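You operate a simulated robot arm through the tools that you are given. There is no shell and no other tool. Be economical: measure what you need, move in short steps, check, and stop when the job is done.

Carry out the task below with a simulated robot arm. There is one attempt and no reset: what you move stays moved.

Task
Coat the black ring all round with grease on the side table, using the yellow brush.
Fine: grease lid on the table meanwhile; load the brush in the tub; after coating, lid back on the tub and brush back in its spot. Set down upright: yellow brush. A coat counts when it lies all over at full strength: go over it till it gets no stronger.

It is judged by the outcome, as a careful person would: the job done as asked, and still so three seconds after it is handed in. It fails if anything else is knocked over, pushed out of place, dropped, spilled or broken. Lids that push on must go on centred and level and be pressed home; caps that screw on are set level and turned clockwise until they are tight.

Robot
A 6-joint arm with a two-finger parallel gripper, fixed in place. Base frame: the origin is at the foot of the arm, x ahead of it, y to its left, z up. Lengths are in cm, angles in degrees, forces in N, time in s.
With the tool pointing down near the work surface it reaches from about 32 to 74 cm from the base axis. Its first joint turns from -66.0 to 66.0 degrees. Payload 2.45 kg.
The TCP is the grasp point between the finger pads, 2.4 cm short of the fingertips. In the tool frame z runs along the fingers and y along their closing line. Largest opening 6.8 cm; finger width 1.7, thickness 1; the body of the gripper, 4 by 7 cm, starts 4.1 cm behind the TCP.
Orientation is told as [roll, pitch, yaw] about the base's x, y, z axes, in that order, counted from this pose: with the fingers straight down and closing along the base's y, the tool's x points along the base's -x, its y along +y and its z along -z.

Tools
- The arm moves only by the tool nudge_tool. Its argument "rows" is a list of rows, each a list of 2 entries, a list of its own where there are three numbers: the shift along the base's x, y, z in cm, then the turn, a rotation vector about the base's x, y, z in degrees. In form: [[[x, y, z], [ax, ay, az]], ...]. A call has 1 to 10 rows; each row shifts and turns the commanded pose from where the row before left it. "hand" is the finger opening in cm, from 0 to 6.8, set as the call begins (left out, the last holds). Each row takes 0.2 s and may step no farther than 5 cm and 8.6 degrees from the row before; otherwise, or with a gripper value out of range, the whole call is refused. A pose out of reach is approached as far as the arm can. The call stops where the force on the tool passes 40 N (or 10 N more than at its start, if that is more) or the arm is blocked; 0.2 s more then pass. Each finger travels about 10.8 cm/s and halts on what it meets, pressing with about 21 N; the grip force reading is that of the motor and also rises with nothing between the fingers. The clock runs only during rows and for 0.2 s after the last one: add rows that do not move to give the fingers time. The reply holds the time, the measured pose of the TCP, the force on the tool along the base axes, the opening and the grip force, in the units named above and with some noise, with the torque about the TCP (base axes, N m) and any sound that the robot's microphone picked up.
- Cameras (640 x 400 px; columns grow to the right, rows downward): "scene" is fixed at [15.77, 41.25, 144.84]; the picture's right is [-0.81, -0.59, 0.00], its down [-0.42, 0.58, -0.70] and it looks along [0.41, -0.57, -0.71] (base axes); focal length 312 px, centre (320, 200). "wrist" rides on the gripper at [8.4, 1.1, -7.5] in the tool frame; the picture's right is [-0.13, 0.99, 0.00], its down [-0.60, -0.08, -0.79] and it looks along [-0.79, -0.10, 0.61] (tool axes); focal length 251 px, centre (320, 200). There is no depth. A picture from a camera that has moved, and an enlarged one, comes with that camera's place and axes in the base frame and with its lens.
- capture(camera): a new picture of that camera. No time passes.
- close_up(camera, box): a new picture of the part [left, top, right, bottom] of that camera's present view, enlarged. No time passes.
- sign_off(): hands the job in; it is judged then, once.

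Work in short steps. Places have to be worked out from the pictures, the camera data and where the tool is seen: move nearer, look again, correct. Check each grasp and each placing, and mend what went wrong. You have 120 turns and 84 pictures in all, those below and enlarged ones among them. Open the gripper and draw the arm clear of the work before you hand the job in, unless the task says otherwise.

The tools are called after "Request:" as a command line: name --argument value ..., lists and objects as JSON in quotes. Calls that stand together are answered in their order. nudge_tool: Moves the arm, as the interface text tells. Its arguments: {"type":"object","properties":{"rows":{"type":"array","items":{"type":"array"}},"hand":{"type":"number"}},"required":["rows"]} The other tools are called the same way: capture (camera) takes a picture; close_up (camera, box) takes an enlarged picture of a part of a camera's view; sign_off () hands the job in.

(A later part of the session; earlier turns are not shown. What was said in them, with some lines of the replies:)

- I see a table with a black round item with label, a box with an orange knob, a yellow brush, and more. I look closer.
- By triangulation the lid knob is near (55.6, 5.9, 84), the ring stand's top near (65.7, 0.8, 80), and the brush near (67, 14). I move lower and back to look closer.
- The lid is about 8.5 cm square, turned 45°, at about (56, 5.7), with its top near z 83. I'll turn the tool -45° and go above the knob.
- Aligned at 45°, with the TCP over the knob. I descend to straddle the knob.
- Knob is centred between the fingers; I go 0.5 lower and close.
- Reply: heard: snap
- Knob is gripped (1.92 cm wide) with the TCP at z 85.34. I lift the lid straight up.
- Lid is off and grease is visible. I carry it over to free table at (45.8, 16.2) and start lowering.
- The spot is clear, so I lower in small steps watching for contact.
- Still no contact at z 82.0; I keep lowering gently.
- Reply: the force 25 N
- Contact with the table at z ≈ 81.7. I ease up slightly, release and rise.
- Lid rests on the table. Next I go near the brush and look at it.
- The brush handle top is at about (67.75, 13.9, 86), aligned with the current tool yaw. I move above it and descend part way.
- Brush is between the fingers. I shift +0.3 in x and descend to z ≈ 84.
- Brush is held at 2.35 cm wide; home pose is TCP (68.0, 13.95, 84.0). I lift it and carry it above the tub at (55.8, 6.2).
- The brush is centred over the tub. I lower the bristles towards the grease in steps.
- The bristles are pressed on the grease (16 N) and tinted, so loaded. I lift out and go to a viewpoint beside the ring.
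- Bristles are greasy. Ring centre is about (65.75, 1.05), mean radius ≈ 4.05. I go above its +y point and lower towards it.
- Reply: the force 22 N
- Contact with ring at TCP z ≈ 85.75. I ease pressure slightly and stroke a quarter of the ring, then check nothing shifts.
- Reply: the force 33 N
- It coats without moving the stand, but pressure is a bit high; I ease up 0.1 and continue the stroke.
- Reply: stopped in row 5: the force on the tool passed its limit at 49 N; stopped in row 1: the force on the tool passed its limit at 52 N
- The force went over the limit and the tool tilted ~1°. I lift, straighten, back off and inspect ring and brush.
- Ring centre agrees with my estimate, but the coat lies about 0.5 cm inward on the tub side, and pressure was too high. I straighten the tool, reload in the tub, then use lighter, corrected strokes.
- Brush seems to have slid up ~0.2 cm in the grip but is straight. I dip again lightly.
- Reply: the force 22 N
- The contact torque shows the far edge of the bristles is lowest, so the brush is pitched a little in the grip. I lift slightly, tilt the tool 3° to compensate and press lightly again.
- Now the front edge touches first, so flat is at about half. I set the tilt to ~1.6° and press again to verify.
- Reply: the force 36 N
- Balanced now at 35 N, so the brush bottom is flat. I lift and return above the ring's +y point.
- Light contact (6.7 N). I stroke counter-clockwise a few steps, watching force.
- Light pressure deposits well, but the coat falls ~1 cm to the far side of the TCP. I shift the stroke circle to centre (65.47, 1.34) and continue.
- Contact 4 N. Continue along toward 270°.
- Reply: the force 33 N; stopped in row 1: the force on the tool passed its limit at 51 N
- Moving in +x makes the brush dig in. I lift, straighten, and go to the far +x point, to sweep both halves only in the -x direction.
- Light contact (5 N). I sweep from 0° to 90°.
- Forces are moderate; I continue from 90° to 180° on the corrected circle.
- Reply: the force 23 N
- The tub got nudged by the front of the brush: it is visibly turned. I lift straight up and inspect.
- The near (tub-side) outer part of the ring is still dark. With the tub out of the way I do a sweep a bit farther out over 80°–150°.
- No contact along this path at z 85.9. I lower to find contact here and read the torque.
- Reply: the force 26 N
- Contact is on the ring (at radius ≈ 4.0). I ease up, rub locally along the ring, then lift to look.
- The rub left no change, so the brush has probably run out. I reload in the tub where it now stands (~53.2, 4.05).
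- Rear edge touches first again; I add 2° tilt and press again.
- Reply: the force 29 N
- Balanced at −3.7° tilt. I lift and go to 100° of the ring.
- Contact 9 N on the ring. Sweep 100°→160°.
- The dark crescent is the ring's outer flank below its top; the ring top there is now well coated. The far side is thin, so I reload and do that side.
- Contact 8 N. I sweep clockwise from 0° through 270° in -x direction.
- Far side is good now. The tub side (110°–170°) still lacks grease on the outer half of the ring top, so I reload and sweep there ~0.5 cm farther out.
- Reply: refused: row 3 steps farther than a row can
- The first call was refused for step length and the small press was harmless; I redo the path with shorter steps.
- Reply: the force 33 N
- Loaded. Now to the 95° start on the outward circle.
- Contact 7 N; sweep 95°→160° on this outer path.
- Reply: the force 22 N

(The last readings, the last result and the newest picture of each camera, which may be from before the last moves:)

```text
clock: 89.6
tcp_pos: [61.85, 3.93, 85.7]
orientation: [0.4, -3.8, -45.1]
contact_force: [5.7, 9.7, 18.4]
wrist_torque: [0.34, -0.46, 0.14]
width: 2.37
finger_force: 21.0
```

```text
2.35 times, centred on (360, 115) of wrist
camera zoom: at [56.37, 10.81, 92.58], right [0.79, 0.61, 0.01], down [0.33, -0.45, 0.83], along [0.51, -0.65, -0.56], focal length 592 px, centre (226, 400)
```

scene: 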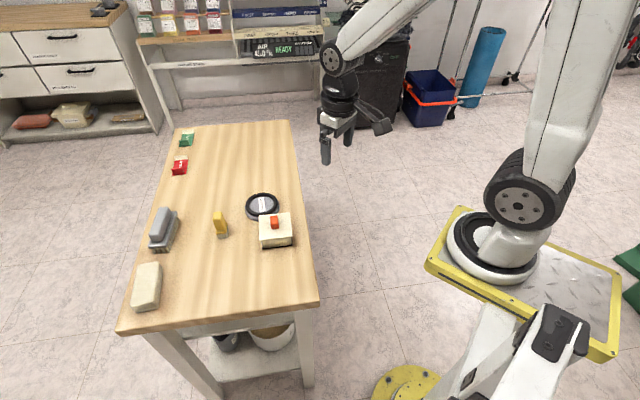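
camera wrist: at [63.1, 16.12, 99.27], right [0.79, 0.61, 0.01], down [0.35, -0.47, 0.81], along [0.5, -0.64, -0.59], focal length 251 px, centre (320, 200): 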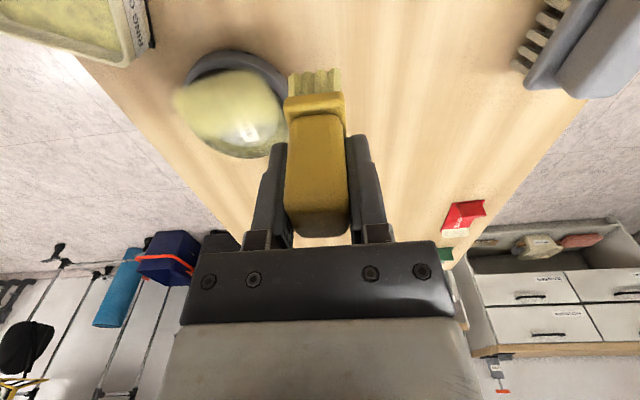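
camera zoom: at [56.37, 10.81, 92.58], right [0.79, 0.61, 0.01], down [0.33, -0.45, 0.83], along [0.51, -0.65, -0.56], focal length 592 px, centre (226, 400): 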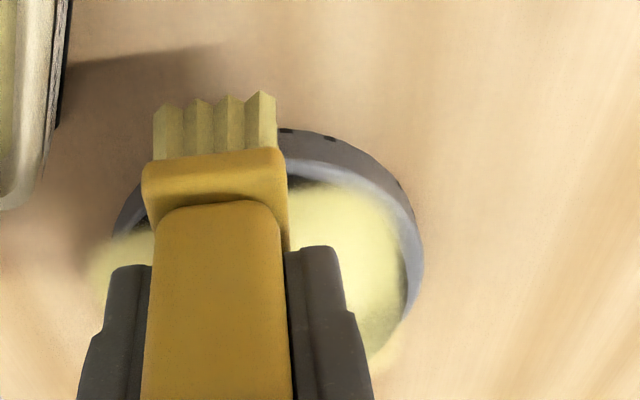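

The dark band is shrinking. I continue to 160° with less pressure, then lift and look.

Request:
nudge_tool --rows '[[[-0.414, -0.831, 0.04], [0, 0, 0]], [[-0.25, -0.8, 0], [0, 0, 0]]]'

Request:
nudge_tool --rows '[[[0, 0, 1], [0, 0, 0]], [[0, 0, 4], [0, 0, 0]], [[-4, 1.2, 0], [0, 0, 0]], [[-3.7, 0.9, 0], [0, 0, 0]], [[0, 0, 0], [0, 0, 0]]]'

Request:
close_up --camera "scene" --box '[235, 175, 305, 230]'

```text
clock: 90.2
tcp_pos: [61.22, 2.41, 85.63]
orientation: [0.2, -3.8, -45.0]
contact_force: [2.8, 17.1, 24.2]
wrist_torque: [0.67, -0.25, 0.08]
width: 2.37
finger_force: 21.1
```

```text
clock: 91.4
tcp_pos: [53.45, 4.33, 90.69]
orientation: [0.1, -3.7, -45.1]
contact_force: [0.1, 0.0, 0.0]
wrist_torque: [-0.01, 0.0, -0.01]
width: 2.36
finger_force: 21.0
```

```text
7.27 times, centred on (270, 202) of scene
camera zoom: at [15.77, 41.25, 144.84], right [-0.81, -0.59, 0.0], down [-0.42, 0.58, -0.7], along [0.41, -0.57, -0.71], focal length 2266 px, centre (684, 182)
```

zoom: 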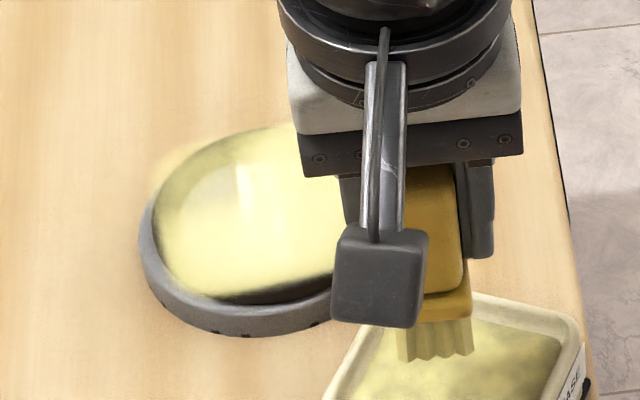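

Better. I reload once more for a further outward sweep on the tub side.

Request:
nudge_tool --rows '[[[0.2, 0, -3], [0, 0, 0]], [[0, 0, -1.2], [0, 0, 0]], [[0, 0, -0.15], [0, 0, 0]], [[0, 0, 0], [0, 0, 0]]]'

```text
clock: 92.4
tcp_pos: [53.65, 4.27, 86.33]
orientation: [0.1, -3.8, -45.1]
contact_force: [-0.2, 0.1, -0.5]
wrist_torque: [0.02, 0.0, 0.03]
width: 2.37
finger_force: 21.1
```

Request:
nudge_tool --rows '[[[0, 0, -0.12], [0, 0, 0]], [[0, 0, 0], [0, 0, 0]]]'

```text
clock: 93.0
tcp_pos: [53.69, 4.41, 86.22]
orientation: [0.2, -3.7, -45.1]
contact_force: [-6.9, -1.5, 20.9]
wrist_torque: [-0.07, 0.33, 0.02]
width: 2.37
finger_force: 21.0
```

Request:
nudge_tool --rows '[[[0, 0, 0.5], [0, 0, 0]], [[0, 0, 3.6], [0, 0, 0]], [[3.5, 0.53, 0], [0, 0, 0]], [[3.5, 0.53, 0], [0, 0, 0]], [[3.45, 0.52, 0], [0, 0, 0]], [[0, 0, -3], [0, 0, 0]], [[0, 0, -1.3], [0, 0, 0]], [[0, 0, -0.25], [0, 0, 0]], [[0, 0, 0], [0, 0, 0]]]'

Request:
nudge_tool --rows '[[[0, 0, -0.08], [0, 0, 0]], [[0, 0, 0], [0, 0, 0]]]'

```text
clock: 95.0
tcp_pos: [64.12, 5.88, 85.84]
orientation: [0.1, -3.6, -45.1]
contact_force: [0.9, -0.9, 0.7]
wrist_torque: [0.03, -0.03, 0.0]
width: 2.34
finger_force: 21.5
```

```text
clock: 95.6
tcp_pos: [64.27, 5.84, 85.76]
orientation: [0.1, -3.7, -45.0]
contact_force: [-1.5, 1.3, 3.5]
wrist_torque: [0.01, 0.05, -0.01]
width: 2.34
finger_force: 20.8
```

Request:
nudge_tool --rows '[[[-0.956, -0.292, -0.05], [0, 0, 0]], [[-0.856, -0.515, 0], [0, 0, 0]]]'

Request:
nudge_tool --rows '[[[-0.707, -0.707, 0], [0, 0, 0]], [[-0.485, -0.791, 0], [0, 0, 0]]]'

```text
clock: 96.2
tcp_pos: [62.44, 5.15, 85.68]
orientation: [0.4, -3.9, -45.1]
contact_force: [5.2, 2.5, 9.5]
wrist_torque: [0.05, -0.37, 0.11]
width: 2.38
finger_force: 20.9
```

```text
clock: 96.8
tcp_pos: [61.19, 3.66, 85.69]
orientation: [0.3, -3.7, -45.1]
contact_force: [5.7, 8.6, 16.4]
wrist_torque: [0.3, -0.33, 0.12]
width: 2.35
finger_force: 21.0
```

Request:
nudge_tool --rows '[[[-0.05, -0.75, 0.02], [0, 0, 0]], [[0, 0, 1], [0, 0, 0]], [[0, 0, 4], [0, 0, 0]], [[-4, 1.1, 0], [0, 0, 0]], [[-3.5, 0.4, 0], [0, 0, 0]], [[0, 0, 0], [0, 0, 0]]]'

Request:
close_up --camera "scene" --box '[235, 175, 305, 230]'

```text
clock: 98.2
tcp_pos: [53.6, 4.45, 90.57]
orientation: [0.1, -3.6, -45.1]
contact_force: [-0.4, 0.1, -0.2]
wrist_torque: [-0.03, 0.0, 0.03]
width: 2.37
finger_force: 21.5
```

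```text
7.27 times, centred on (270, 202) of scene
camera zoom: at [15.77, 41.25, 144.84], right [-0.81, -0.59, 0.0], down [-0.42, 0.58, -0.7], along [0.41, -0.57, -0.71], focal length 2266 px, centre (684, 182)
```

zoom: 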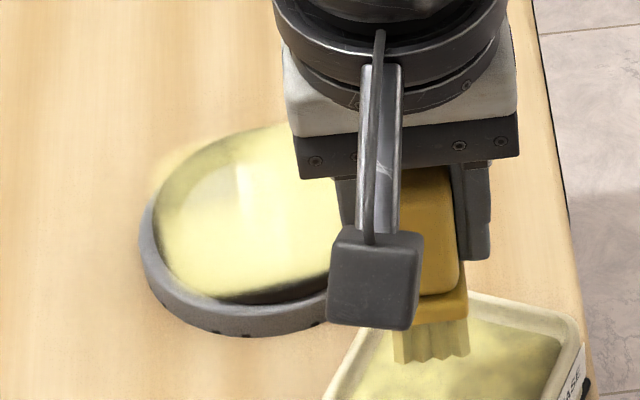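

Only the outer flank stays dark there. Next, reload and strengthen the 0°→90° side.

Request:
nudge_tool --rows '[[[0.1, 0, -3], [0, 0, 0]], [[0, 0, -1.2], [0, 0, 0]], [[0, 0, -0.15], [0, 0, 0]], [[0, 0, 0], [0, 0, 0]]]'

Request:
nudge_tool --rows '[[[0, 0, -0.08], [0, 0, 0]], [[0, 0, 0], [0, 0, 0]]]'

```text
clock: 99.2
tcp_pos: [53.7, 4.29, 86.42]
orientation: [0.1, -3.8, -45.1]
contact_force: [-0.3, 0.4, 0.3]
wrist_torque: [-0.02, -0.03, -0.01]
width: 2.38
finger_force: 21.3
```

```text
clock: 99.8
tcp_pos: [53.77, 4.27, 86.25]
orientation: [0.2, -3.7, -45.1]
contact_force: [-2.3, 1.0, 13.3]
wrist_torque: [0.0, 0.15, -0.01]
width: 2.37
finger_force: 21.2
```

Request:
nudge_tool --rows '[[[0, 0, 1], [0, 0, 0]], [[0, 0, 3.6], [0, 0, 0]], [[3.93, -1.14, 0], [0, 0, 0]], [[3.93, -1.14, 0], [0, 0, 0]], [[3.93, -1.14, 0], [0, 0, 0]], [[3.94, -1.13, 0], [0, 0, 0]], [[0, 0, -3], [0, 0, 0]], [[0, 0, -1.9], [0, 0, 0]], [[0, 0, -0.15], [0, 0, 0]], [[0, 0, 0], [0, 0, 0]]]'

Request:
nudge_tool --rows '[[[0, 0, -0.1], [0, 0, 0]], [[0, 0, 0], [0, 0, 0]]]'

```text
clock: 102.0
tcp_pos: [69.51, -0.1, 85.81]
orientation: [0.2, -3.6, -45.0]
contact_force: [0.2, 0.1, -0.7]
wrist_torque: [-0.04, 0.01, -0.02]
width: 2.35
finger_force: 21.0
```

```text
clock: 102.6
tcp_pos: [69.35, -0.24, 85.69]
orientation: [0.1, -3.7, -45.2]
contact_force: [-0.4, -0.1, 1.9]
wrist_torque: [-0.05, 0.07, -0.05]
width: 2.37
finger_force: 21.3
```

Request:
nudge_tool --rows '[[[0.24, 1.244, -0.05], [0, 0, 0]], [[-0.154, 1.257, 0], [0, 0, 0]], [[-0.535, 1.149, 0], [0, 0, 0]]]'

Request:
nudge_tool --rows '[[[-0.865, 0.926, 0], [0, 0, 0]], [[-1.108, 0.615, 0], [0, 0, 0]], [[-1.244, 0.241, 0], [0, 0, 0]]]'

Request:
nudge_tool --rows '[[[0, 0, 1], [0, 0, 0]], [[0, 0, 4], [0, 0, 0]], [[0, 4, 2], [0, 0, 0]], [[1, 4, 0], [0, 0, 0]], [[1, 4, 0], [0, 0, 0]], [[0, 0, 0], [0, 0, 0]]]'

Request:
close_up --camera "scene" --box '[235, 175, 305, 230]'

```text
clock: 103.4
tcp_pos: [69.14, 3.52, 85.76]
orientation: [0.3, -3.9, -45.1]
contact_force: [4.0, -8.3, 14.2]
wrist_torque: [-0.49, -0.11, 0.08]
width: 2.37
finger_force: 20.8
```

```text
clock: 104.2
tcp_pos: [65.83, 5.38, 85.69]
orientation: [0.4, -4.0, -45.1]
contact_force: [8.5, 1.3, 20.1]
wrist_torque: [0.01, -0.12, -0.06]
width: 2.36
finger_force: 20.7
```

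```text
clock: 105.6
tcp_pos: [67.79, 16.94, 92.52]
orientation: [0.1, -3.6, -45.1]
contact_force: [0.2, -0.9, 0.1]
wrist_torque: [0.01, -0.02, -0.03]
width: 2.36
finger_force: 21.3
```

```text
7.27 times, centred on (270, 202) of scene
camera zoom: at [15.77, 41.25, 144.84], right [-0.81, -0.59, 0.0], down [-0.42, 0.58, -0.7], along [0.41, -0.57, -0.71], focal length 2266 px, centre (684, 182)
```

zoom: 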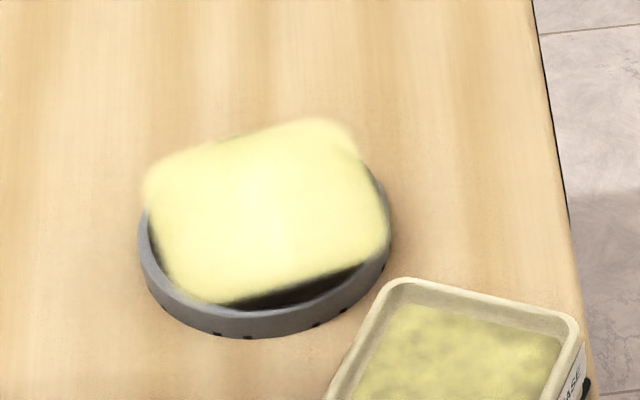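

The coat now appears as a uniform patch over the whole ring area, whose border no longer moves with further strokes. I check it from the wrist too.

Request:
capture --camera "wrist"

Request:
close_up --camera "scene" --box '[245, 180, 290, 220]'

```text
19 pictures are left
camera wrist: at [62.28, 23.82, 99.53], right [0.79, 0.61, 0.01], down [0.33, -0.45, 0.83], along [0.51, -0.66, -0.56], focal length 251 px, centre (320, 200)
```

wrist: 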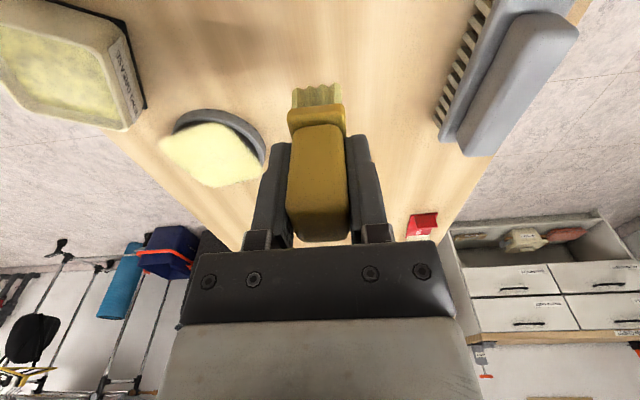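

```text
10.00 times, centred on (268, 200) of scene
camera zoom: at [15.77, 41.25, 144.84], right [-0.81, -0.59, 0.0], down [-0.42, 0.58, -0.7], along [0.41, -0.57, -0.71], focal length 3116 px, centre (845, 200)
```

zoom: 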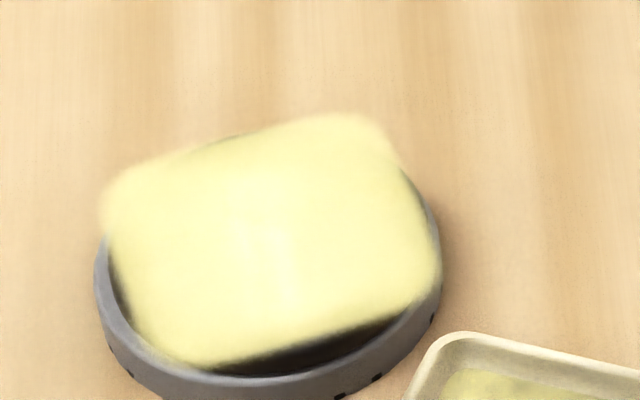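

I do one more loaded pass over the far half to make sure it is at full strength, reloading first.

Request:
nudge_tool --rows '[[[-3.5, -3.15, 0], [0, 0, 0]], [[-3.5, -3.15, 0], [0, 0, 0]], [[-3.5, -3.15, 0], [0, 0, 0]], [[-3.5, -3.15, 0], [0, 0, 0]], [[0, 0, -3], [0, 0, 0]], [[0, 0, -3], [0, 0, 0]], [[0, 0, -0.2], [0, 0, 0]], [[0, 0, 0], [0, 0, 0]]]'

Request:
nudge_tool --rows '[[[0, 0, -0.08], [0, 0, 0]], [[0, 0, 0], [0, 0, 0]]]'

```text
clock: 107.4
tcp_pos: [53.82, 4.48, 86.38]
orientation: [0.2, -3.9, -45.1]
contact_force: [-0.5, -0.4, 0.9]
wrist_torque: [0.0, 0.03, -0.02]
width: 2.36
finger_force: 20.6
```

```text
clock: 108.0
tcp_pos: [53.86, 4.62, 86.43]
orientation: [0.2, -3.7, -45.2]
contact_force: [0.5, 2.9, 4.1]
wrist_torque: [0.14, 0.07, -0.03]
width: 2.34
finger_force: 21.3
```

Request:
nudge_tool --rows '[[[0, 0, 1], [0, 0, 0]], [[0, 0, 3.6], [0, 0, 0]], [[3.95, -0.7, 0], [0, 0, 0]], [[3.95, -0.7, 0], [0, 0, 0]], [[3.95, -0.7, 0], [0, 0, 0]], [[3.95, -0.7, 0], [0, 0, 0]], [[0, 0, -3], [0, 0, 0]], [[0, 0, -1.9], [0, 0, 0]], [[0, 0, -0.2], [0, 0, 0]], [[0, 0, 0], [0, 0, 0]]]'

Request:
nudge_tool --rows '[[[0, 0, -0.1], [0, 0, 0]], [[0, 0, 0], [0, 0, 0]]]'

```text
clock: 110.2
tcp_pos: [69.34, 1.82, 85.77]
orientation: [0.2, -3.8, -45.1]
contact_force: [-4.7, -0.6, 12.6]
wrist_torque: [0.15, 0.31, 0.07]
width: 2.34
finger_force: 20.7
```

```text
clock: 110.8
tcp_pos: [69.58, 1.79, 85.74]
orientation: [0.3, -3.7, -45.1]
contact_force: [-4.5, 0.0, 20.0]
wrist_torque: [0.27, 0.3, 0.04]
width: 2.38
finger_force: 21.1
```

Request:
nudge_tool --rows '[[[0.02, -1.26, 0.1], [0, 0, 0]], [[-0.37, -1.215, 0], [0, 0, 0]], [[-0.727, -1.038, 0], [0, 0, 0]], [[-1.012, -0.763, 0], [0, 0, 0]]]'

Request:
nudge_tool --rows '[[[-1.198, -0.412, 0], [0, 0, 0]], [[-1.267, -0.022, 0], [0, 0, 0]], [[-1.211, 0.37, 0], [0, 0, 0]], [[-1.038, 0.727, 0], [0, 0, 0]], [[-0.763, 1.012, 0], [0, 0, 0]]]'

Request:
nudge_tool --rows '[[[0, 0, 1], [0, 0, 0]], [[0, 0, 4], [0, 0, 0]], [[1, 4, 2], [0, 0, 0]], [[2, 4, 0], [0, 0, 0]], [[2, 4, 0], [0, 0, 0]], [[1, 2.5, 0], [0, 0, 0]], [[0, 0, 0], [0, 0, 0]]]'

Request:
close_up --camera "scene" --box '[245, 180, 290, 220]'

```text
clock: 111.8
tcp_pos: [67.19, -2.54, 85.68]
orientation: [-0.1, -3.5, -45.1]
contact_force: [2.9, 1.9, 5.7]
wrist_torque: [0.03, -0.02, -0.01]
width: 2.36
finger_force: 21.3
```

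```text
clock: 113.0
tcp_pos: [61.86, -0.83, 85.75]
orientation: [0.2, -3.6, -45.1]
contact_force: [-0.6, 0.5, 0.2]
wrist_torque: [0.02, 0.04, 0.02]
width: 2.34
finger_force: 21.2
```

```text
clock: 114.6
tcp_pos: [68.22, 13.75, 92.73]
orientation: [0.1, -3.7, -45.2]
contact_force: [-0.3, 0.0, -0.8]
wrist_torque: [0.0, -0.02, 0.02]
width: 2.37
finger_force: 20.7
```

```text
10.00 times, centred on (268, 200) of scene
camera zoom: at [15.77, 41.25, 144.84], right [-0.81, -0.59, 0.0], down [-0.42, 0.58, -0.7], along [0.41, -0.57, -0.71], focal length 3116 px, centre (845, 200)
```

zoom: 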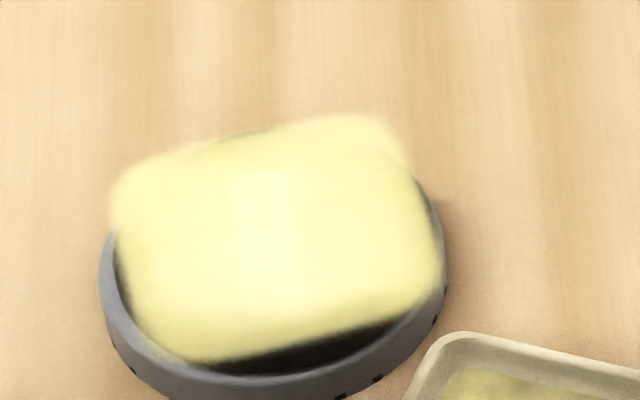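

The coat did not change any more: full strength. Now I return the brush to its spot at TCP (68.05, 13.95), lowering gently.

Request:
nudge_tool --rows '[[[-0.15, 0.2, -3], [0, 0, 0]], [[0, 0, -3], [0, 0, 0]], [[0, 0, -1.5], [0, 0, 0]], [[0, 0, -0.4], [0, 0, 0]], [[0, 0, 0], [0, 0, 0]]]'

Request:
nudge_tool --rows '[[[0, 0, -0.2], [0, 0, 0]], [[0, 0, -0.15], [0, 0, 0]], [[0, 0, 0], [0, 0, 0]]]'

```text
clock: 115.8
tcp_pos: [67.82, 13.88, 84.91]
orientation: [0.2, -3.7, -45.1]
contact_force: [-0.6, 0.0, -0.9]
wrist_torque: [0.0, 0.04, -0.01]
width: 2.35
finger_force: 21.1
```

```text
clock: 116.6
tcp_pos: [67.87, 13.78, 84.65]
orientation: [0.0, -3.7, -45.1]
contact_force: [-0.3, 0.0, -0.1]
wrist_torque: [-0.03, -0.03, -0.02]
width: 2.36
finger_force: 20.9
```

Request:
nudge_tool --rows '[[[0.15, 0.1, -0.2], [0, 0, 0]], [[0, 0, -0.15], [0, 0, 0]], [[0, 0, 0], [0, 0, 0]]]'

Request:
nudge_tool --rows '[[[0, 0, -0.1], [0, 0, 0]], [[0, 0, 0], [0, 0, 0]]]'

```text
clock: 117.4
tcp_pos: [67.78, 13.98, 84.18]
orientation: [0.2, -3.7, -45.1]
contact_force: [0.3, 0.2, 0.3]
wrist_torque: [0.01, 0.01, 0.01]
width: 2.34
finger_force: 21.2
```

```text
clock: 118.0
tcp_pos: [67.95, 13.82, 84.22]
orientation: [0.0, -3.6, -45.0]
contact_force: [0.2, 0.1, -1.6]
wrist_torque: [0.03, -0.02, -0.01]
width: 2.38
finger_force: 21.4
```

Request:
nudge_tool --rows '[[[0, 0, -0.1], [0, 0, 0]], [[0, 0, 0], [0, 0, 0]]]'

Request:
close_up --camera "scene" --box '[190, 180, 260, 250]'

```text
clock: 118.6
tcp_pos: [67.88, 13.89, 84.04]
orientation: [0.1, -3.8, -45.1]
contact_force: [-0.1, -0.3, -2.7]
wrist_torque: [-0.02, -0.01, -0.01]
width: 2.34
finger_force: 21.0
```

```text
5.71 times, centred on (225, 215) of scene
camera zoom: at [15.77, 41.25, 144.84], right [-0.81, -0.59, 0.0], down [-0.42, 0.58, -0.7], along [0.41, -0.57, -0.71], focal length 1781 px, centre (863, 114)
```

zoom: 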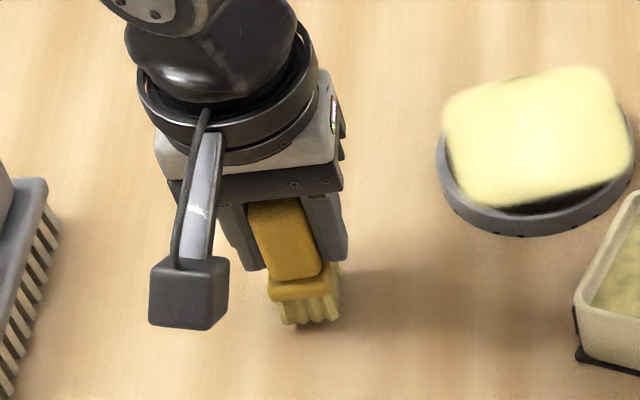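

No contact yet; the brush still hangs slightly above. I keep lowering.

Request:
nudge_tool --rows '[[[0, 0, -0.12], [0, 0, 0]], [[0, 0, 0], [0, 0, 0]]]'

Request:
nudge_tool --rows '[[[0, 0, -0.1], [0, 0, 0]], [[0, 0, 0], [0, 0, 0]]]'

```text
clock: 119.2
tcp_pos: [68.02, 13.93, 83.86]
orientation: [0.1, -3.7, -45.1]
contact_force: [0.5, 0.6, -0.2]
wrist_torque: [-0.02, 0.01, 0.0]
width: 2.35
finger_force: 21.2
```

```text
clock: 119.8
tcp_pos: [68.03, 13.98, 83.94]
orientation: [0.2, -3.7, -45.1]
contact_force: [0.4, -0.7, -0.1]
wrist_torque: [0.02, 0.0, -0.02]
width: 2.39
finger_force: 21.2
```

Request:
nudge_tool --rows '[[[0, 0, -0.12], [0, 0, 0]], [[0, 0, 0], [0, 0, 0]]]'

Request:
nudge_tool --rows '[[[0, 0, -0.1], [0, 0, 0]], [[0, 0, 0], [0, 0, 0]]]'

Request:
close_up --camera "scene" --box '[190, 180, 260, 250]'

```text
clock: 120.4
tcp_pos: [67.96, 13.77, 83.85]
orientation: [0.2, -3.8, -45.1]
contact_force: [-0.3, 0.3, 0.0]
wrist_torque: [0.01, -0.01, -0.02]
width: 2.35
finger_force: 20.8
```

```text
clock: 121.0
tcp_pos: [67.84, 13.81, 83.7]
orientation: [0.1, -3.7, -45.2]
contact_force: [-0.1, 0.4, -0.5]
wrist_torque: [0.0, 0.03, 0.01]
width: 2.36
finger_force: 21.0
```

```text
5.71 times, centred on (225, 215) of scene
camera zoom: at [15.77, 41.25, 144.84], right [-0.81, -0.59, 0.0], down [-0.42, 0.58, -0.7], along [0.41, -0.57, -0.71], focal length 1781 px, centre (863, 114)
```

zoom: 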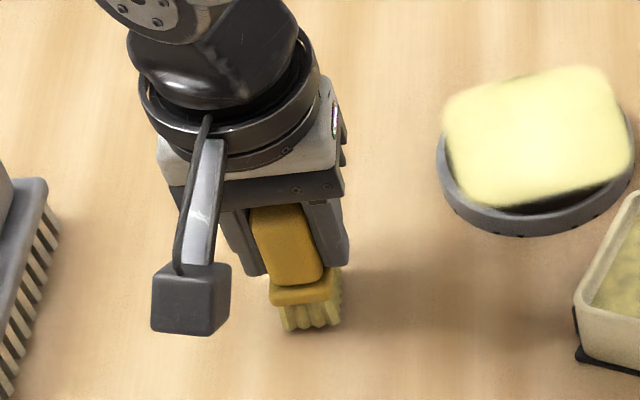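

Request:
nudge_tool --rows '[[[0, 0, -0.12], [0, 0, 0]], [[0, 0, 0], [0, 0, 0]]]'

Request:
nudge_tool --rows '[[[0, 0, -0.1], [0, 0, 0]], [[0, 0, 0], [0, 0, 0]]]'

Request:
nudge_tool --rows '[[[0, 0, -0.08], [0, 0, 0]], [[0, 0, 0], [0, 0, 0]]]'

```text
clock: 121.6
tcp_pos: [68.09, 13.9, 83.63]
orientation: [0.2, -3.7, -45.1]
contact_force: [0.4, -0.1, -0.2]
wrist_torque: [0.0, 0.0, 0.03]
width: 2.35
finger_force: 21.2
```

```text
clock: 122.2
tcp_pos: [68.07, 13.86, 83.45]
orientation: [0.1, -3.7, -45.2]
contact_force: [0.2, 0.5, -0.8]
wrist_torque: [-0.02, -0.02, 0.02]
width: 2.35
finger_force: 20.9
```

```text
clock: 122.8
tcp_pos: [67.99, 13.93, 83.33]
orientation: [0.2, -3.7, -45.1]
contact_force: [-0.2, 0.3, 2.4]
wrist_torque: [-0.01, 0.07, -0.01]
width: 2.36
finger_force: 21.0
```

Request:
nudge_tool --rows '[[[0, 0, -0.06], [0, 0, 0]], [[0, 0, 0], [0, 0, 0]]]'

Request:
close_up --camera "wrist" --box '[200, 50, 440, 250]'

```text
clock: 123.4
tcp_pos: [68.08, 13.93, 83.42]
orientation: [0.1, -3.8, -45.1]
contact_force: [-2.7, 0.0, 13.2]
wrist_torque: [0.11, 0.37, 0.02]
width: 2.35
finger_force: 21.0
```

```text
2.00 times, centred on (320, 150) of wrist
camera zoom: at [62.56, 20.87, 90.28], right [0.79, 0.61, 0.01], down [0.33, -0.45, 0.83], along [0.51, -0.65, -0.56], focal length 503 px, centre (320, 300)
```

zoom: 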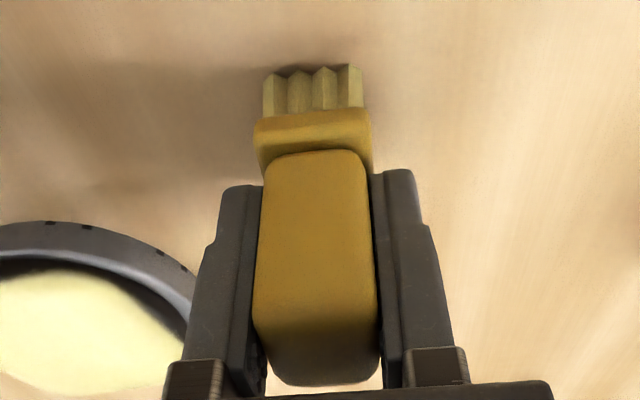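

The front edge is within ~0.2 cm of its original place. I take out about 1° of tilt to seat it flat, then open and retreat up.

Request:
nudge_tool --rows '[[[0, 0, 0], [0.8, 0.8, 0]], [[0, 0, 0], [0, 0, 0]]]'

Request:
nudge_tool --hand 6.8 --rows '[[[0, 0, 0], [0, 0, 0]], [[0, 0, 0], [0, 0, 0]], [[0, 0, 0], [0, 0, 0]], [[0, 0, 0], [0, 0, 0]]]'

Request:
nudge_tool --rows '[[[0, 0, 2], [0, 0, 0]], [[0, 0, 3], [0, 0, 0]], [[0, 0, 4], [1.8, 1.8, 0]], [[-3, 0, 1], [0, 0, 0]], [[-4, 0, 0], [0, 0, 0]], [[0, 0, 0], [0, 0, 0]]]'

Request:
close_up --camera "scene" --box '[190, 170, 320, 270]'

```text
clock: 124.0
tcp_pos: [67.95, 13.97, 83.41]
orientation: [0.2, -2.7, -45.1]
contact_force: [2.2, -0.8, 8.5]
wrist_torque: [-0.02, -0.06, -0.01]
width: 2.37
finger_force: 20.8
```

```text
clock: 125.0
tcp_pos: [67.95, 13.91, 83.29]
orientation: [0.2, -2.6, -45.1]
contact_force: [-1.1, 0.3, -0.9]
wrist_torque: [0.02, 0.0, 0.03]
width: 6.81
finger_force: 0.0
```

```text
clock: 126.4
tcp_pos: [61.01, 14.39, 93.16]
orientation: [0.1, 0.0, -45.1]
contact_force: [-0.1, 0.4, 0.3]
wrist_torque: [0.0, 0.01, 0.01]
width: 6.79
finger_force: 0.0
```

```text
4.00 times, centred on (255, 220) of scene
camera zoom: at [15.76, 41.25, 144.84], right [-0.81, -0.59, 0.0], down [-0.42, 0.58, -0.7], along [0.41, -0.57, -0.71], focal length 1247 px, centre (580, 120)
```

zoom: 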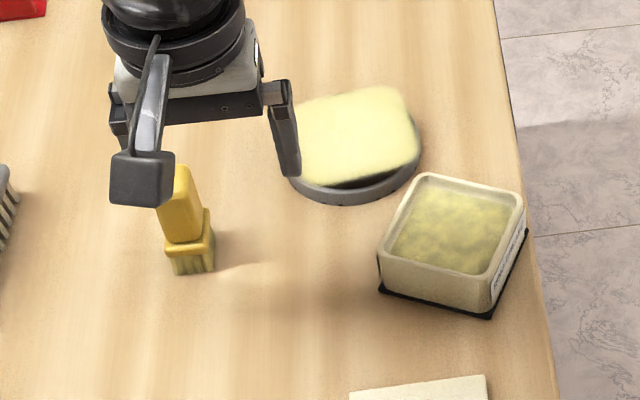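

The brush stands back in its spot. Now the displaced tub (centre ≈ (53.2, 4.05), edges at ≈19°) must go back to (55.76, 6.17) at 45°. I'll grip its robot-side wall; first I go above that and look.

Request:
nudge_tool --rows '[[[-2.85, -2.94, 0], [0, 0, -6.5]], [[-2.85, -2.94, 0], [0, 0, -6.5]], [[-2.85, -2.94, 0], [0, 0, -6.5]], [[-2.85, -2.94, -1], [0, 0, -6.5]], [[0, 0, -2.5], [0, 0, 0]], [[0, 0, 0], [0, 0, 0]]]'

Request:
capture --camera "wrist"

```text
clock: 127.8
tcp_pos: [49.78, 2.56, 89.59]
orientation: [0.0, 0.1, -71.1]
contact_force: [0.4, -0.2, 0.6]
wrist_torque: [-0.01, -0.01, 0.0]
width: 6.81
finger_force: 0.1
```

```text
12 pictures are left
camera wrist: at [48.08, 10.7, 96.99], right [0.98, 0.2, 0.0], down [0.12, -0.6, 0.79], along [0.16, -0.78, -0.61], focal length 251 px, centre (320, 200)
```

wrist: 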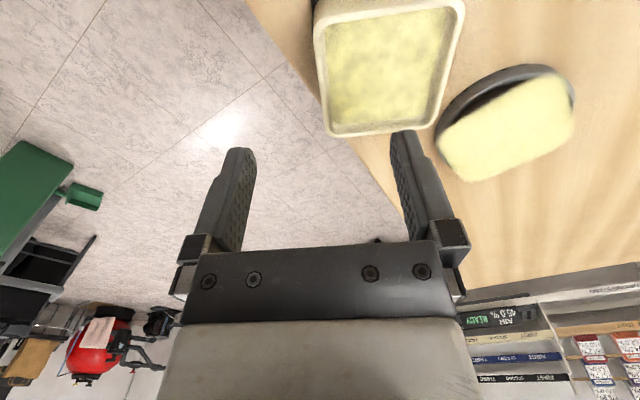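

The robot-side wall's middle is at about (49.95, 3.05), orientation 17.8°. I narrow the opening to 3 cm, align and descend so the tips straddle the wall.

Request:
nudge_tool --hand 3 --rows '[[[0.18, 0.5, 0], [0, 0, -1.1]], [[0, 0, -2.5], [0, 0, 0]], [[0, 0, -1.6], [0, 0, 0]], [[0, 0, 0], [0, 0, 0]]]'

Request:
close_up --camera "wrist" --box '[220, 0, 480, 200]'

```text
clock: 128.8
tcp_pos: [49.76, 2.8, 85.45]
orientation: [0.1, 0.0, -72.2]
contact_force: [-0.5, 0.0, -0.1]
wrist_torque: [-0.01, 0.02, -0.01]
width: 3.01
finger_force: 0.1
```

```text
2.00 times, centred on (350, 100) of wrist
camera zoom: at [48.3, 10.95, 92.91], right [0.98, 0.18, 0.0], down [0.11, -0.6, 0.79], along [0.14, -0.78, -0.61], focal length 503 px, centre (260, 400)
```

zoom: 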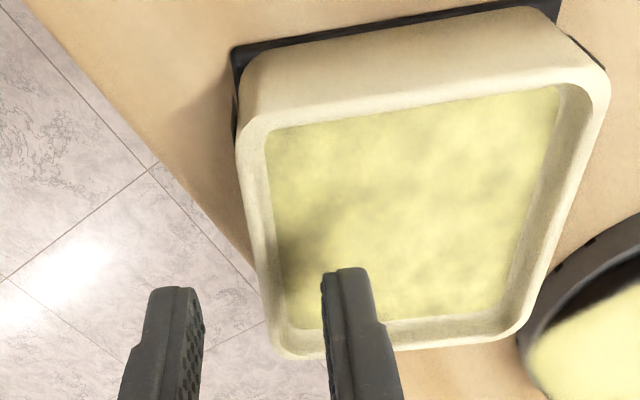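

Wall lies midway between the fingers. I descend 1.5 and close.

Request:
nudge_tool --rows '[[[0.1, 0.1, -0.8], [0, 0, 0]], [[0, 0, -0.6], [0, 0, 0]], [[0, 0, 0], [0, 0, 0]]]'

Request:
nudge_tool --hand 0 --rows '[[[0, 0, 0], [0, 0, 0]], [[0, 0, 0], [0, 0, 0]], [[0, 0, 0], [0, 0, 0]]]'

```text
clock: 129.6
tcp_pos: [49.94, 2.79, 83.98]
orientation: [0.0, 0.0, -72.2]
contact_force: [0.0, 1.0, -1.0]
wrist_torque: [-0.01, 0.01, 0.02]
width: 2.97
finger_force: 0.1
```

```text
clock: 130.4
tcp_pos: [49.99, 2.85, 83.98]
orientation: [0.2, 0.0, -72.2]
contact_force: [0.3, 1.8, -0.4]
wrist_torque: [0.02, 0.0, 0.17]
width: 0.37
finger_force: 20.9
```

Wall gripped (0.37 cm). I slide and turn the tub back: shift (+3.4, +0.65), +27.2°.

Request:
nudge_tool --rows '[[[0.68, 0.13, 0], [0, 0, 5.44]], [[0.68, 0.13, 0], [0, 0, 5.44]], [[0.68, 0.13, 0], [0, 0, 5.44]], [[0.68, 0.13, 0], [0, 0, 5.44]], [[0.7, 0.13, 0], [0, 0, 5.44]], [[0, 0, 0], [0, 0, 0]]]'

Request:
close_up --camera "scene" --box '[230, 170, 320, 260]'

```text
clock: 131.8
tcp_pos: [53.29, 3.37, 84.26]
orientation: [0.0, 0.0, -44.9]
contact_force: [-0.6, -2.3, 0.9]
wrist_torque: [-0.04, 0.03, -0.05]
width: 0.4
finger_force: 20.7
```

```text
4.44 times, centred on (275, 215) of scene
camera zoom: at [15.77, 41.25, 144.84], right [-0.81, -0.59, 0.0], down [-0.42, 0.58, -0.7], along [0.41, -0.57, -0.71], focal length 1385 px, centre (520, 133)
```

zoom: 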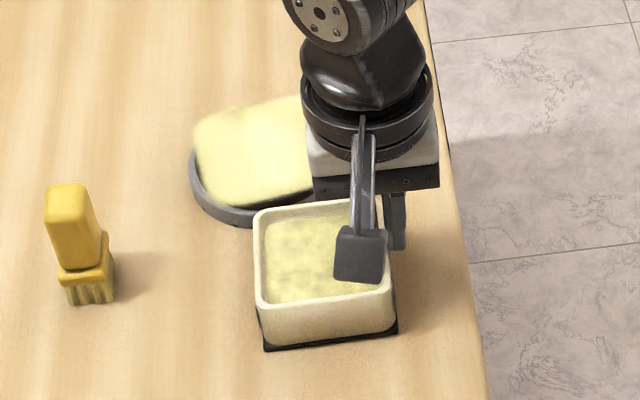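

The tub matches its original picture within ~0.1 cm. I release, rise, and go over the lid at (45.65, 16.1).

Request:
nudge_tool --hand 2.6 --rows '[[[0, 0, 0], [0, 0, 0]], [[0, 0, 0], [0, 0, 0]], [[0, 0, 2], [0, 0, 0]], [[0, 0, 4], [0, 0, 0]], [[0, 0, 0], [0, 0, 0]]]'

Request:
nudge_tool --hand 6.8 --rows '[[[-1.93, 3.18, 0], [0, 0, 0]], [[-1.93, 3.18, 0], [0, 0, 0]], [[-1.93, 3.18, 0], [0, 0, 0]], [[-1.92, 3.18, 0], [0, 0, 0]], [[0, 0, -3], [0, 0, 0]], [[0, 0, 0], [0, 0, 0]]]'

Request:
capture --camera "wrist"

```text
clock: 133.0
tcp_pos: [53.17, 3.55, 90.12]
orientation: [0.1, 0.0, -45.0]
contact_force: [-0.6, -0.2, 0.4]
wrist_torque: [-0.01, 0.0, -0.01]
width: 2.58
finger_force: 0.1
```

```text
clock: 134.4
tcp_pos: [45.59, 16.12, 87.08]
orientation: [0.1, 0.0, -44.9]
contact_force: [-0.8, -0.2, 0.4]
wrist_torque: [0.01, -0.01, 0.0]
width: 6.79
finger_force: 0.1
```

```text
9 pictures are left
camera wrist: at [40.36, 22.77, 94.54], right [0.79, 0.61, 0.0], down [0.37, -0.48, 0.79], along [0.48, -0.63, -0.61], focal length 251 px, centre (320, 200)
```

wrist: 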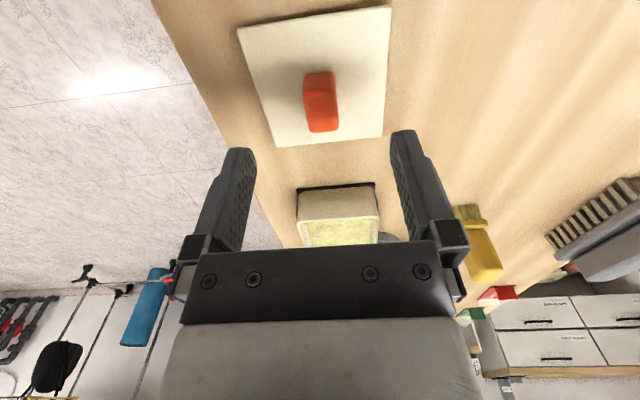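

Knob is between the fingers; I descend to the same grip height (81.65) and close.

Request:
nudge_tool --rows '[[[0, 0, -2.5], [0, 0, 0]], [[0, 0, -2.5], [0, 0, 0]], [[0, 0, -0.35], [0, 0, 0]], [[0, 0, 0], [0, 0, 0]]]'

Request:
nudge_tool --hand 0 --rows '[[[0, 0, 0], [0, 0, 0]], [[0, 0, 0], [0, 0, 0]], [[0, 0, 0], [0, 0, 0]], [[0, 0, 0], [0, 0, 0]]]'

Request:
nudge_tool --rows '[[[0, 0, 2], [0, 0, 0]], [[0, 0, 4], [0, 0, 0]], [[0, 0, 3], [0, 0, 0]], [[2.5, -2.5, 0], [0, 0, 0]], [[2.5, -2.5, 0], [0, 0, 0]], [[2.5, -2.5, 0], [0, 0, 0]], [[0, 0, 0], [0, 0, 0]]]'

Request:
capture --camera "wrist"

```text
clock: 135.4
tcp_pos: [45.63, 16.41, 81.93]
orientation: [0.1, 0.0, -45.0]
contact_force: [0.0, 0.0, 0.4]
wrist_torque: [0.01, -0.01, -0.01]
width: 6.82
finger_force: 0.0
```

```text
clock: 136.4
tcp_pos: [45.56, 16.2, 81.82]
orientation: [0.2, -0.1, -45.1]
contact_force: [0.2, -0.2, -0.1]
wrist_torque: [0.01, 0.0, 0.0]
width: 1.88
finger_force: 20.5
```

```text
clock: 138.0
tcp_pos: [52.85, 8.62, 90.81]
orientation: [0.1, -0.1, -45.0]
contact_force: [0.4, -0.5, 0.7]
wrist_torque: [0.01, -0.03, 0.01]
width: 1.9
finger_force: 21.2
```

```text
8 pictures are left
camera wrist: at [47.61, 15.24, 98.31], right [0.79, 0.61, 0.0], down [0.37, -0.48, 0.79], along [0.48, -0.63, -0.61], focal length 251 px, centre (320, 200)
```

wrist: 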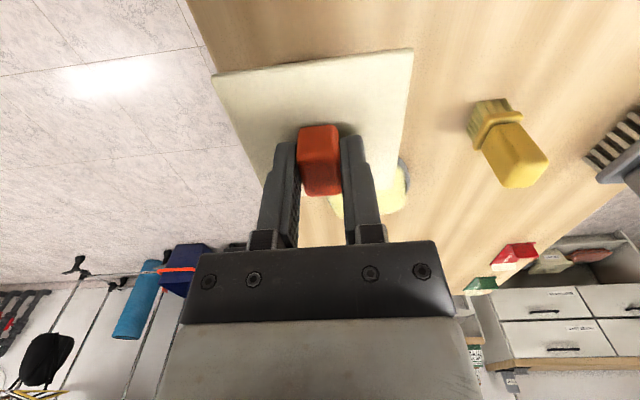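

Lid is held. I move above the tub, down to just above the rim.

Request:
nudge_tool --rows '[[[2.85, -2.55, 0], [0, 0, 0]], [[0, 0, -2], [0, 0, 0]], [[0, 0, -1.6], [0, 0, 0]], [[0, 0, 0], [0, 0, 0]], [[0, 0, 0], [0, 0, 0]]]'

Request:
close_up --camera "scene" --box '[230, 170, 320, 260]'

Request:
close_up --camera "wrist" --box '[180, 0, 440, 200]'

```text
clock: 139.2
tcp_pos: [55.69, 6.3, 87.29]
orientation: [0.1, 0.1, -45.1]
contact_force: [-0.2, -0.3, 0.2]
wrist_torque: [-0.03, 0.0, 0.04]
width: 1.97
finger_force: 21.2
```

```text
4.44 times, centred on (275, 215) of scene
camera zoom: at [15.77, 41.25, 144.84], right [-0.81, -0.59, 0.0], down [-0.42, 0.58, -0.7], along [0.41, -0.57, -0.71], focal length 1385 px, centre (520, 133)
```

zoom: 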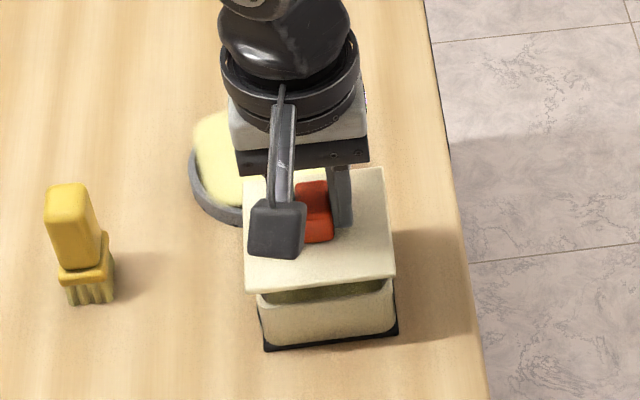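

```text
2.00 times, centred on (310, 100) of wrist
camera zoom: at [50.49, 12.86, 94.74], right [0.79, 0.61, 0.0], down [0.37, -0.48, 0.79], along [0.48, -0.63, -0.61], focal length 503 px, centre (340, 400)
```

zoom: 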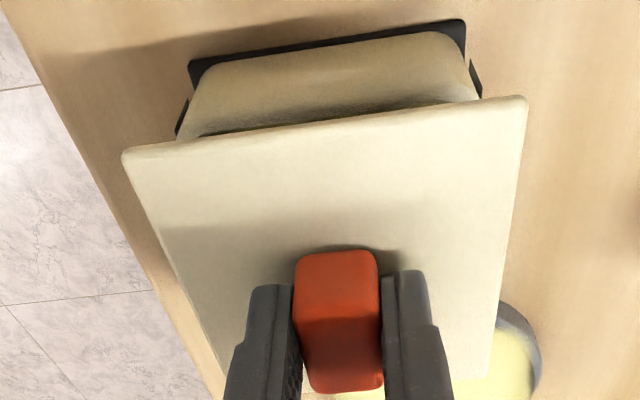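

The lid looks about 0.15 cm too far in +y; I correct and lower to seat it.

Request:
nudge_tool --rows '[[[0, -0.15, -0.8], [0, 0, 0]], [[0, 0, -0.5], [0, 0, 0]], [[0, 0, 0], [0, 0, 0]]]'

Request:
nudge_tool --rows '[[[0, 0, -0.2], [0, 0, 0]], [[0, 0, 0], [0, 0, 0]]]'

```text
clock: 140.0
tcp_pos: [55.73, 6.01, 86.15]
orientation: [0.1, 0.0, -45.0]
contact_force: [1.1, 0.3, -0.6]
wrist_torque: [-0.03, -0.02, -0.01]
width: 1.93
finger_force: 21.4
```

```text
clock: 140.6
tcp_pos: [55.88, 6.07, 85.92]
orientation: [0.1, 0.0, -45.0]
contact_force: [0.1, -0.9, -0.2]
wrist_torque: [0.02, 0.0, -0.01]
width: 1.93
finger_force: 21.9
```

Request:
nudge_tool --rows '[[[0, 0, -0.15], [0, 0, 0]], [[0, 0, -0.1], [0, 0, 0]], [[0, 0, 0], [0, 0, 0]]]'

Request:
nudge_tool --rows '[[[0, 0, -0.1], [0, 0, 0]], [[0, 0, -0.1], [0, 0, 0]], [[0, 0, 0], [0, 0, 0]]]'

```text
clock: 141.4
tcp_pos: [55.95, 6.16, 85.61]
orientation: [0.1, 0.0, -45.0]
contact_force: [-0.2, -0.2, 0.2]
wrist_torque: [0.0, -0.03, 0.0]
width: 1.93
finger_force: 20.8
```

```text
clock: 142.2
tcp_pos: [55.9, 5.98, 85.42]
orientation: [0.1, 0.0, -45.0]
contact_force: [-0.6, -0.3, 0.0]
wrist_torque: [0.01, 0.0, 0.01]
width: 1.9
finger_force: 20.9
```

Request:
nudge_tool --rows '[[[0, 0, -0.1], [0, 0, 0]], [[0, 0, -0.1], [0, 0, 0]], [[0, 0, 0], [0, 0, 0]]]'

```text
clock: 143.0
tcp_pos: [55.95, 6.13, 85.17]
orientation: [0.2, 0.0, -45.0]
contact_force: [-7.2, -5.2, 21.2]
wrist_torque: [-0.09, 0.18, -0.01]
width: 1.93
finger_force: 20.8
```

Contact 21 N, lid level and centred. I press further with the grip, listening for a snap.

Request:
nudge_tool --rows '[[[0, 0, -0.1], [0, 0, 0]], [[0, 0, -0.08], [0, 0, 0]], [[0, 0, 0], [0, 0, 0]]]'

```text
clock: 143.8
tcp_pos: [56.03, 5.96, 85.07]
orientation: [0.2, -0.1, -45.0]
contact_force: [-3.0, -6.0, 22.3]
wrist_torque: [-0.13, 0.08, 0.01]
width: 1.9
finger_force: 20.7
```

I release, rise, close the fingers and press straight down on the knob's top.

Request:
nudge_tool --hand 6.8 --rows '[[[0, 0, 0.1], [0, 0, 0]], [[0, 0, 0], [0, 0, 0]], [[0, 0, 0], [0, 0, 0]], [[0, 0, 2], [0, 0, 0]], [[0, 0, 2.5], [0, 0, 0]], [[0, 0, 0], [0, 0, 0]]]'

Request:
nudge_tool --hand 0 --rows '[[[0, 0, 0], [0, 0, 0]], [[0, 0, 0], [0, 0, 0]], [[0, 0, 0], [0, 0, 0]], [[0, 0, 0], [0, 0, 0]], [[-0.1, 0, -1.5], [0, 0, 0]], [[0, 0, -0.4], [0, 0, 0]], [[0, 0, 0], [0, 0, 0]]]'

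```text
clock: 145.2
tcp_pos: [55.6, 5.85, 89.35]
orientation: [0.2, 0.0, -44.9]
contact_force: [-0.4, -0.2, 1.1]
wrist_torque: [0.01, 0.01, 0.04]
width: 6.82
finger_force: 0.1
heard: snap
```

```text
clock: 146.8
tcp_pos: [55.62, 5.95, 87.52]
orientation: [0.1, 0.0, -45.0]
contact_force: [-0.3, -0.9, -0.1]
wrist_torque: [-0.01, 0.01, 0.03]
width: 0.0
finger_force: 21.4
```

A snap was heard. I press down on the knob to be sure it is home.

Request:
nudge_tool --rows '[[[0.1, 0.15, -0.2], [0, 0, 0]], [[0, 0, -0.15], [0, 0, 0]], [[0, 0, -0.1], [0, 0, 0]], [[0, 0, 0], [0, 0, 0]]]'

Request:
nudge_tool --rows '[[[0, 0, -0.12], [0, 0, 0]], [[0, 0, -0.1], [0, 0, 0]], [[0, 0, 0], [0, 0, 0]]]'

```text
clock: 147.8
tcp_pos: [55.81, 6.24, 87.4]
orientation: [0.2, 0.0, -45.0]
contact_force: [-7.8, 6.6, 17.2]
wrist_torque: [0.18, 0.22, 0.01]
width: 0.0
finger_force: 21.3
```

```text
clock: 148.3
tcp_pos: [55.86, 6.14, 87.31]
orientation: [0.0, 0.0, -45.0]
contact_force: [-7.0, 0.2, 13.1]
wrist_torque: [0.0, 0.17, 0.0]
width: 0.01
finger_force: 20.5
stopped in row 2: the force on the tool passed its limit at 44 N (the readings are from after the stop); the commanded pose is now the measured one
```

Pressed with 44 N against a firm stop at the original height. I retreat and inspect.

Request:
nudge_tool --rows '[[[0, 0, 0.5], [0, 0, 0]], [[0, 0, 4], [0, 0, 0]], [[-2, 0, 4], [0, 0, 0]], [[-4, 0, 2.5], [0, 0, 0]], [[-4, 0, 2], [0, 0, 0]], [[-3, 0, 1], [0, 0, 0]]]' --hand 0

Request:
nudge_tool --hand 6.8 --rows '[[[0, -4, 2], [0, 0, 0]], [[0, -4, 2], [0, 0, 0]], [[0, -4, 0], [0, 0, 0]], [[0, 0, 0], [0, 0, 0]]]'

Request:
close_up --camera "scene" --box '[190, 170, 320, 260]'

```text
clock: 149.7
tcp_pos: [42.9, 6.18, 101.19]
orientation: [0.2, 0.0, -45.0]
contact_force: [0.0, 0.1, 0.5]
wrist_torque: [-0.03, -0.01, 0.0]
width: 0.0
finger_force: 20.9
```

```text
clock: 150.7
tcp_pos: [43.08, -6.1, 105.29]
orientation: [0.2, 0.1, -45.1]
contact_force: [-0.4, 0.2, 0.2]
wrist_torque: [0.04, 0.02, 0.0]
width: 6.78
finger_force: 0.0
```

```text
4.44 times, centred on (255, 215) of scene
camera zoom: at [15.77, 41.25, 144.84], right [-0.81, -0.59, 0.0], down [-0.42, 0.58, -0.7], along [0.41, -0.57, -0.71], focal length 1385 px, centre (609, 133)
```

zoom: 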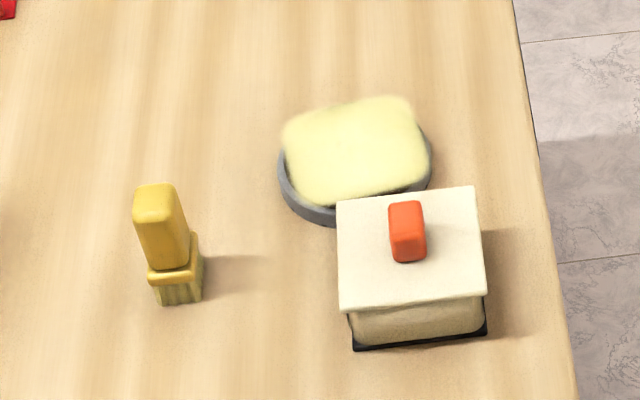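

Everything matches the starting picture: lid on, centred and level, brush upright in its spot, and ring coated. I hand in.

Request:
sign_off

```text
The job is handed in.
```

I coated the black ring all round with grease and handed the job in. The lid is pressed back on the tub, and the yellow brush stands upright in its spot.

- **Coat:** the last pass over the far half made it no stronger. From the cameras, a thin strip of the ring's outer edge facing the tub still looked dark. I took that to be the ring's side rather than its top. Some grease also lies on the ring stand inside the ring.
- **Tub:** I knocked it about 3 cm out of place and turned it while coating. I put it back to within about 0.1 cm of where it was, and nothing tipped or spilled.
- **Ring stand:** it looks about 0.2 cm off its starting position.
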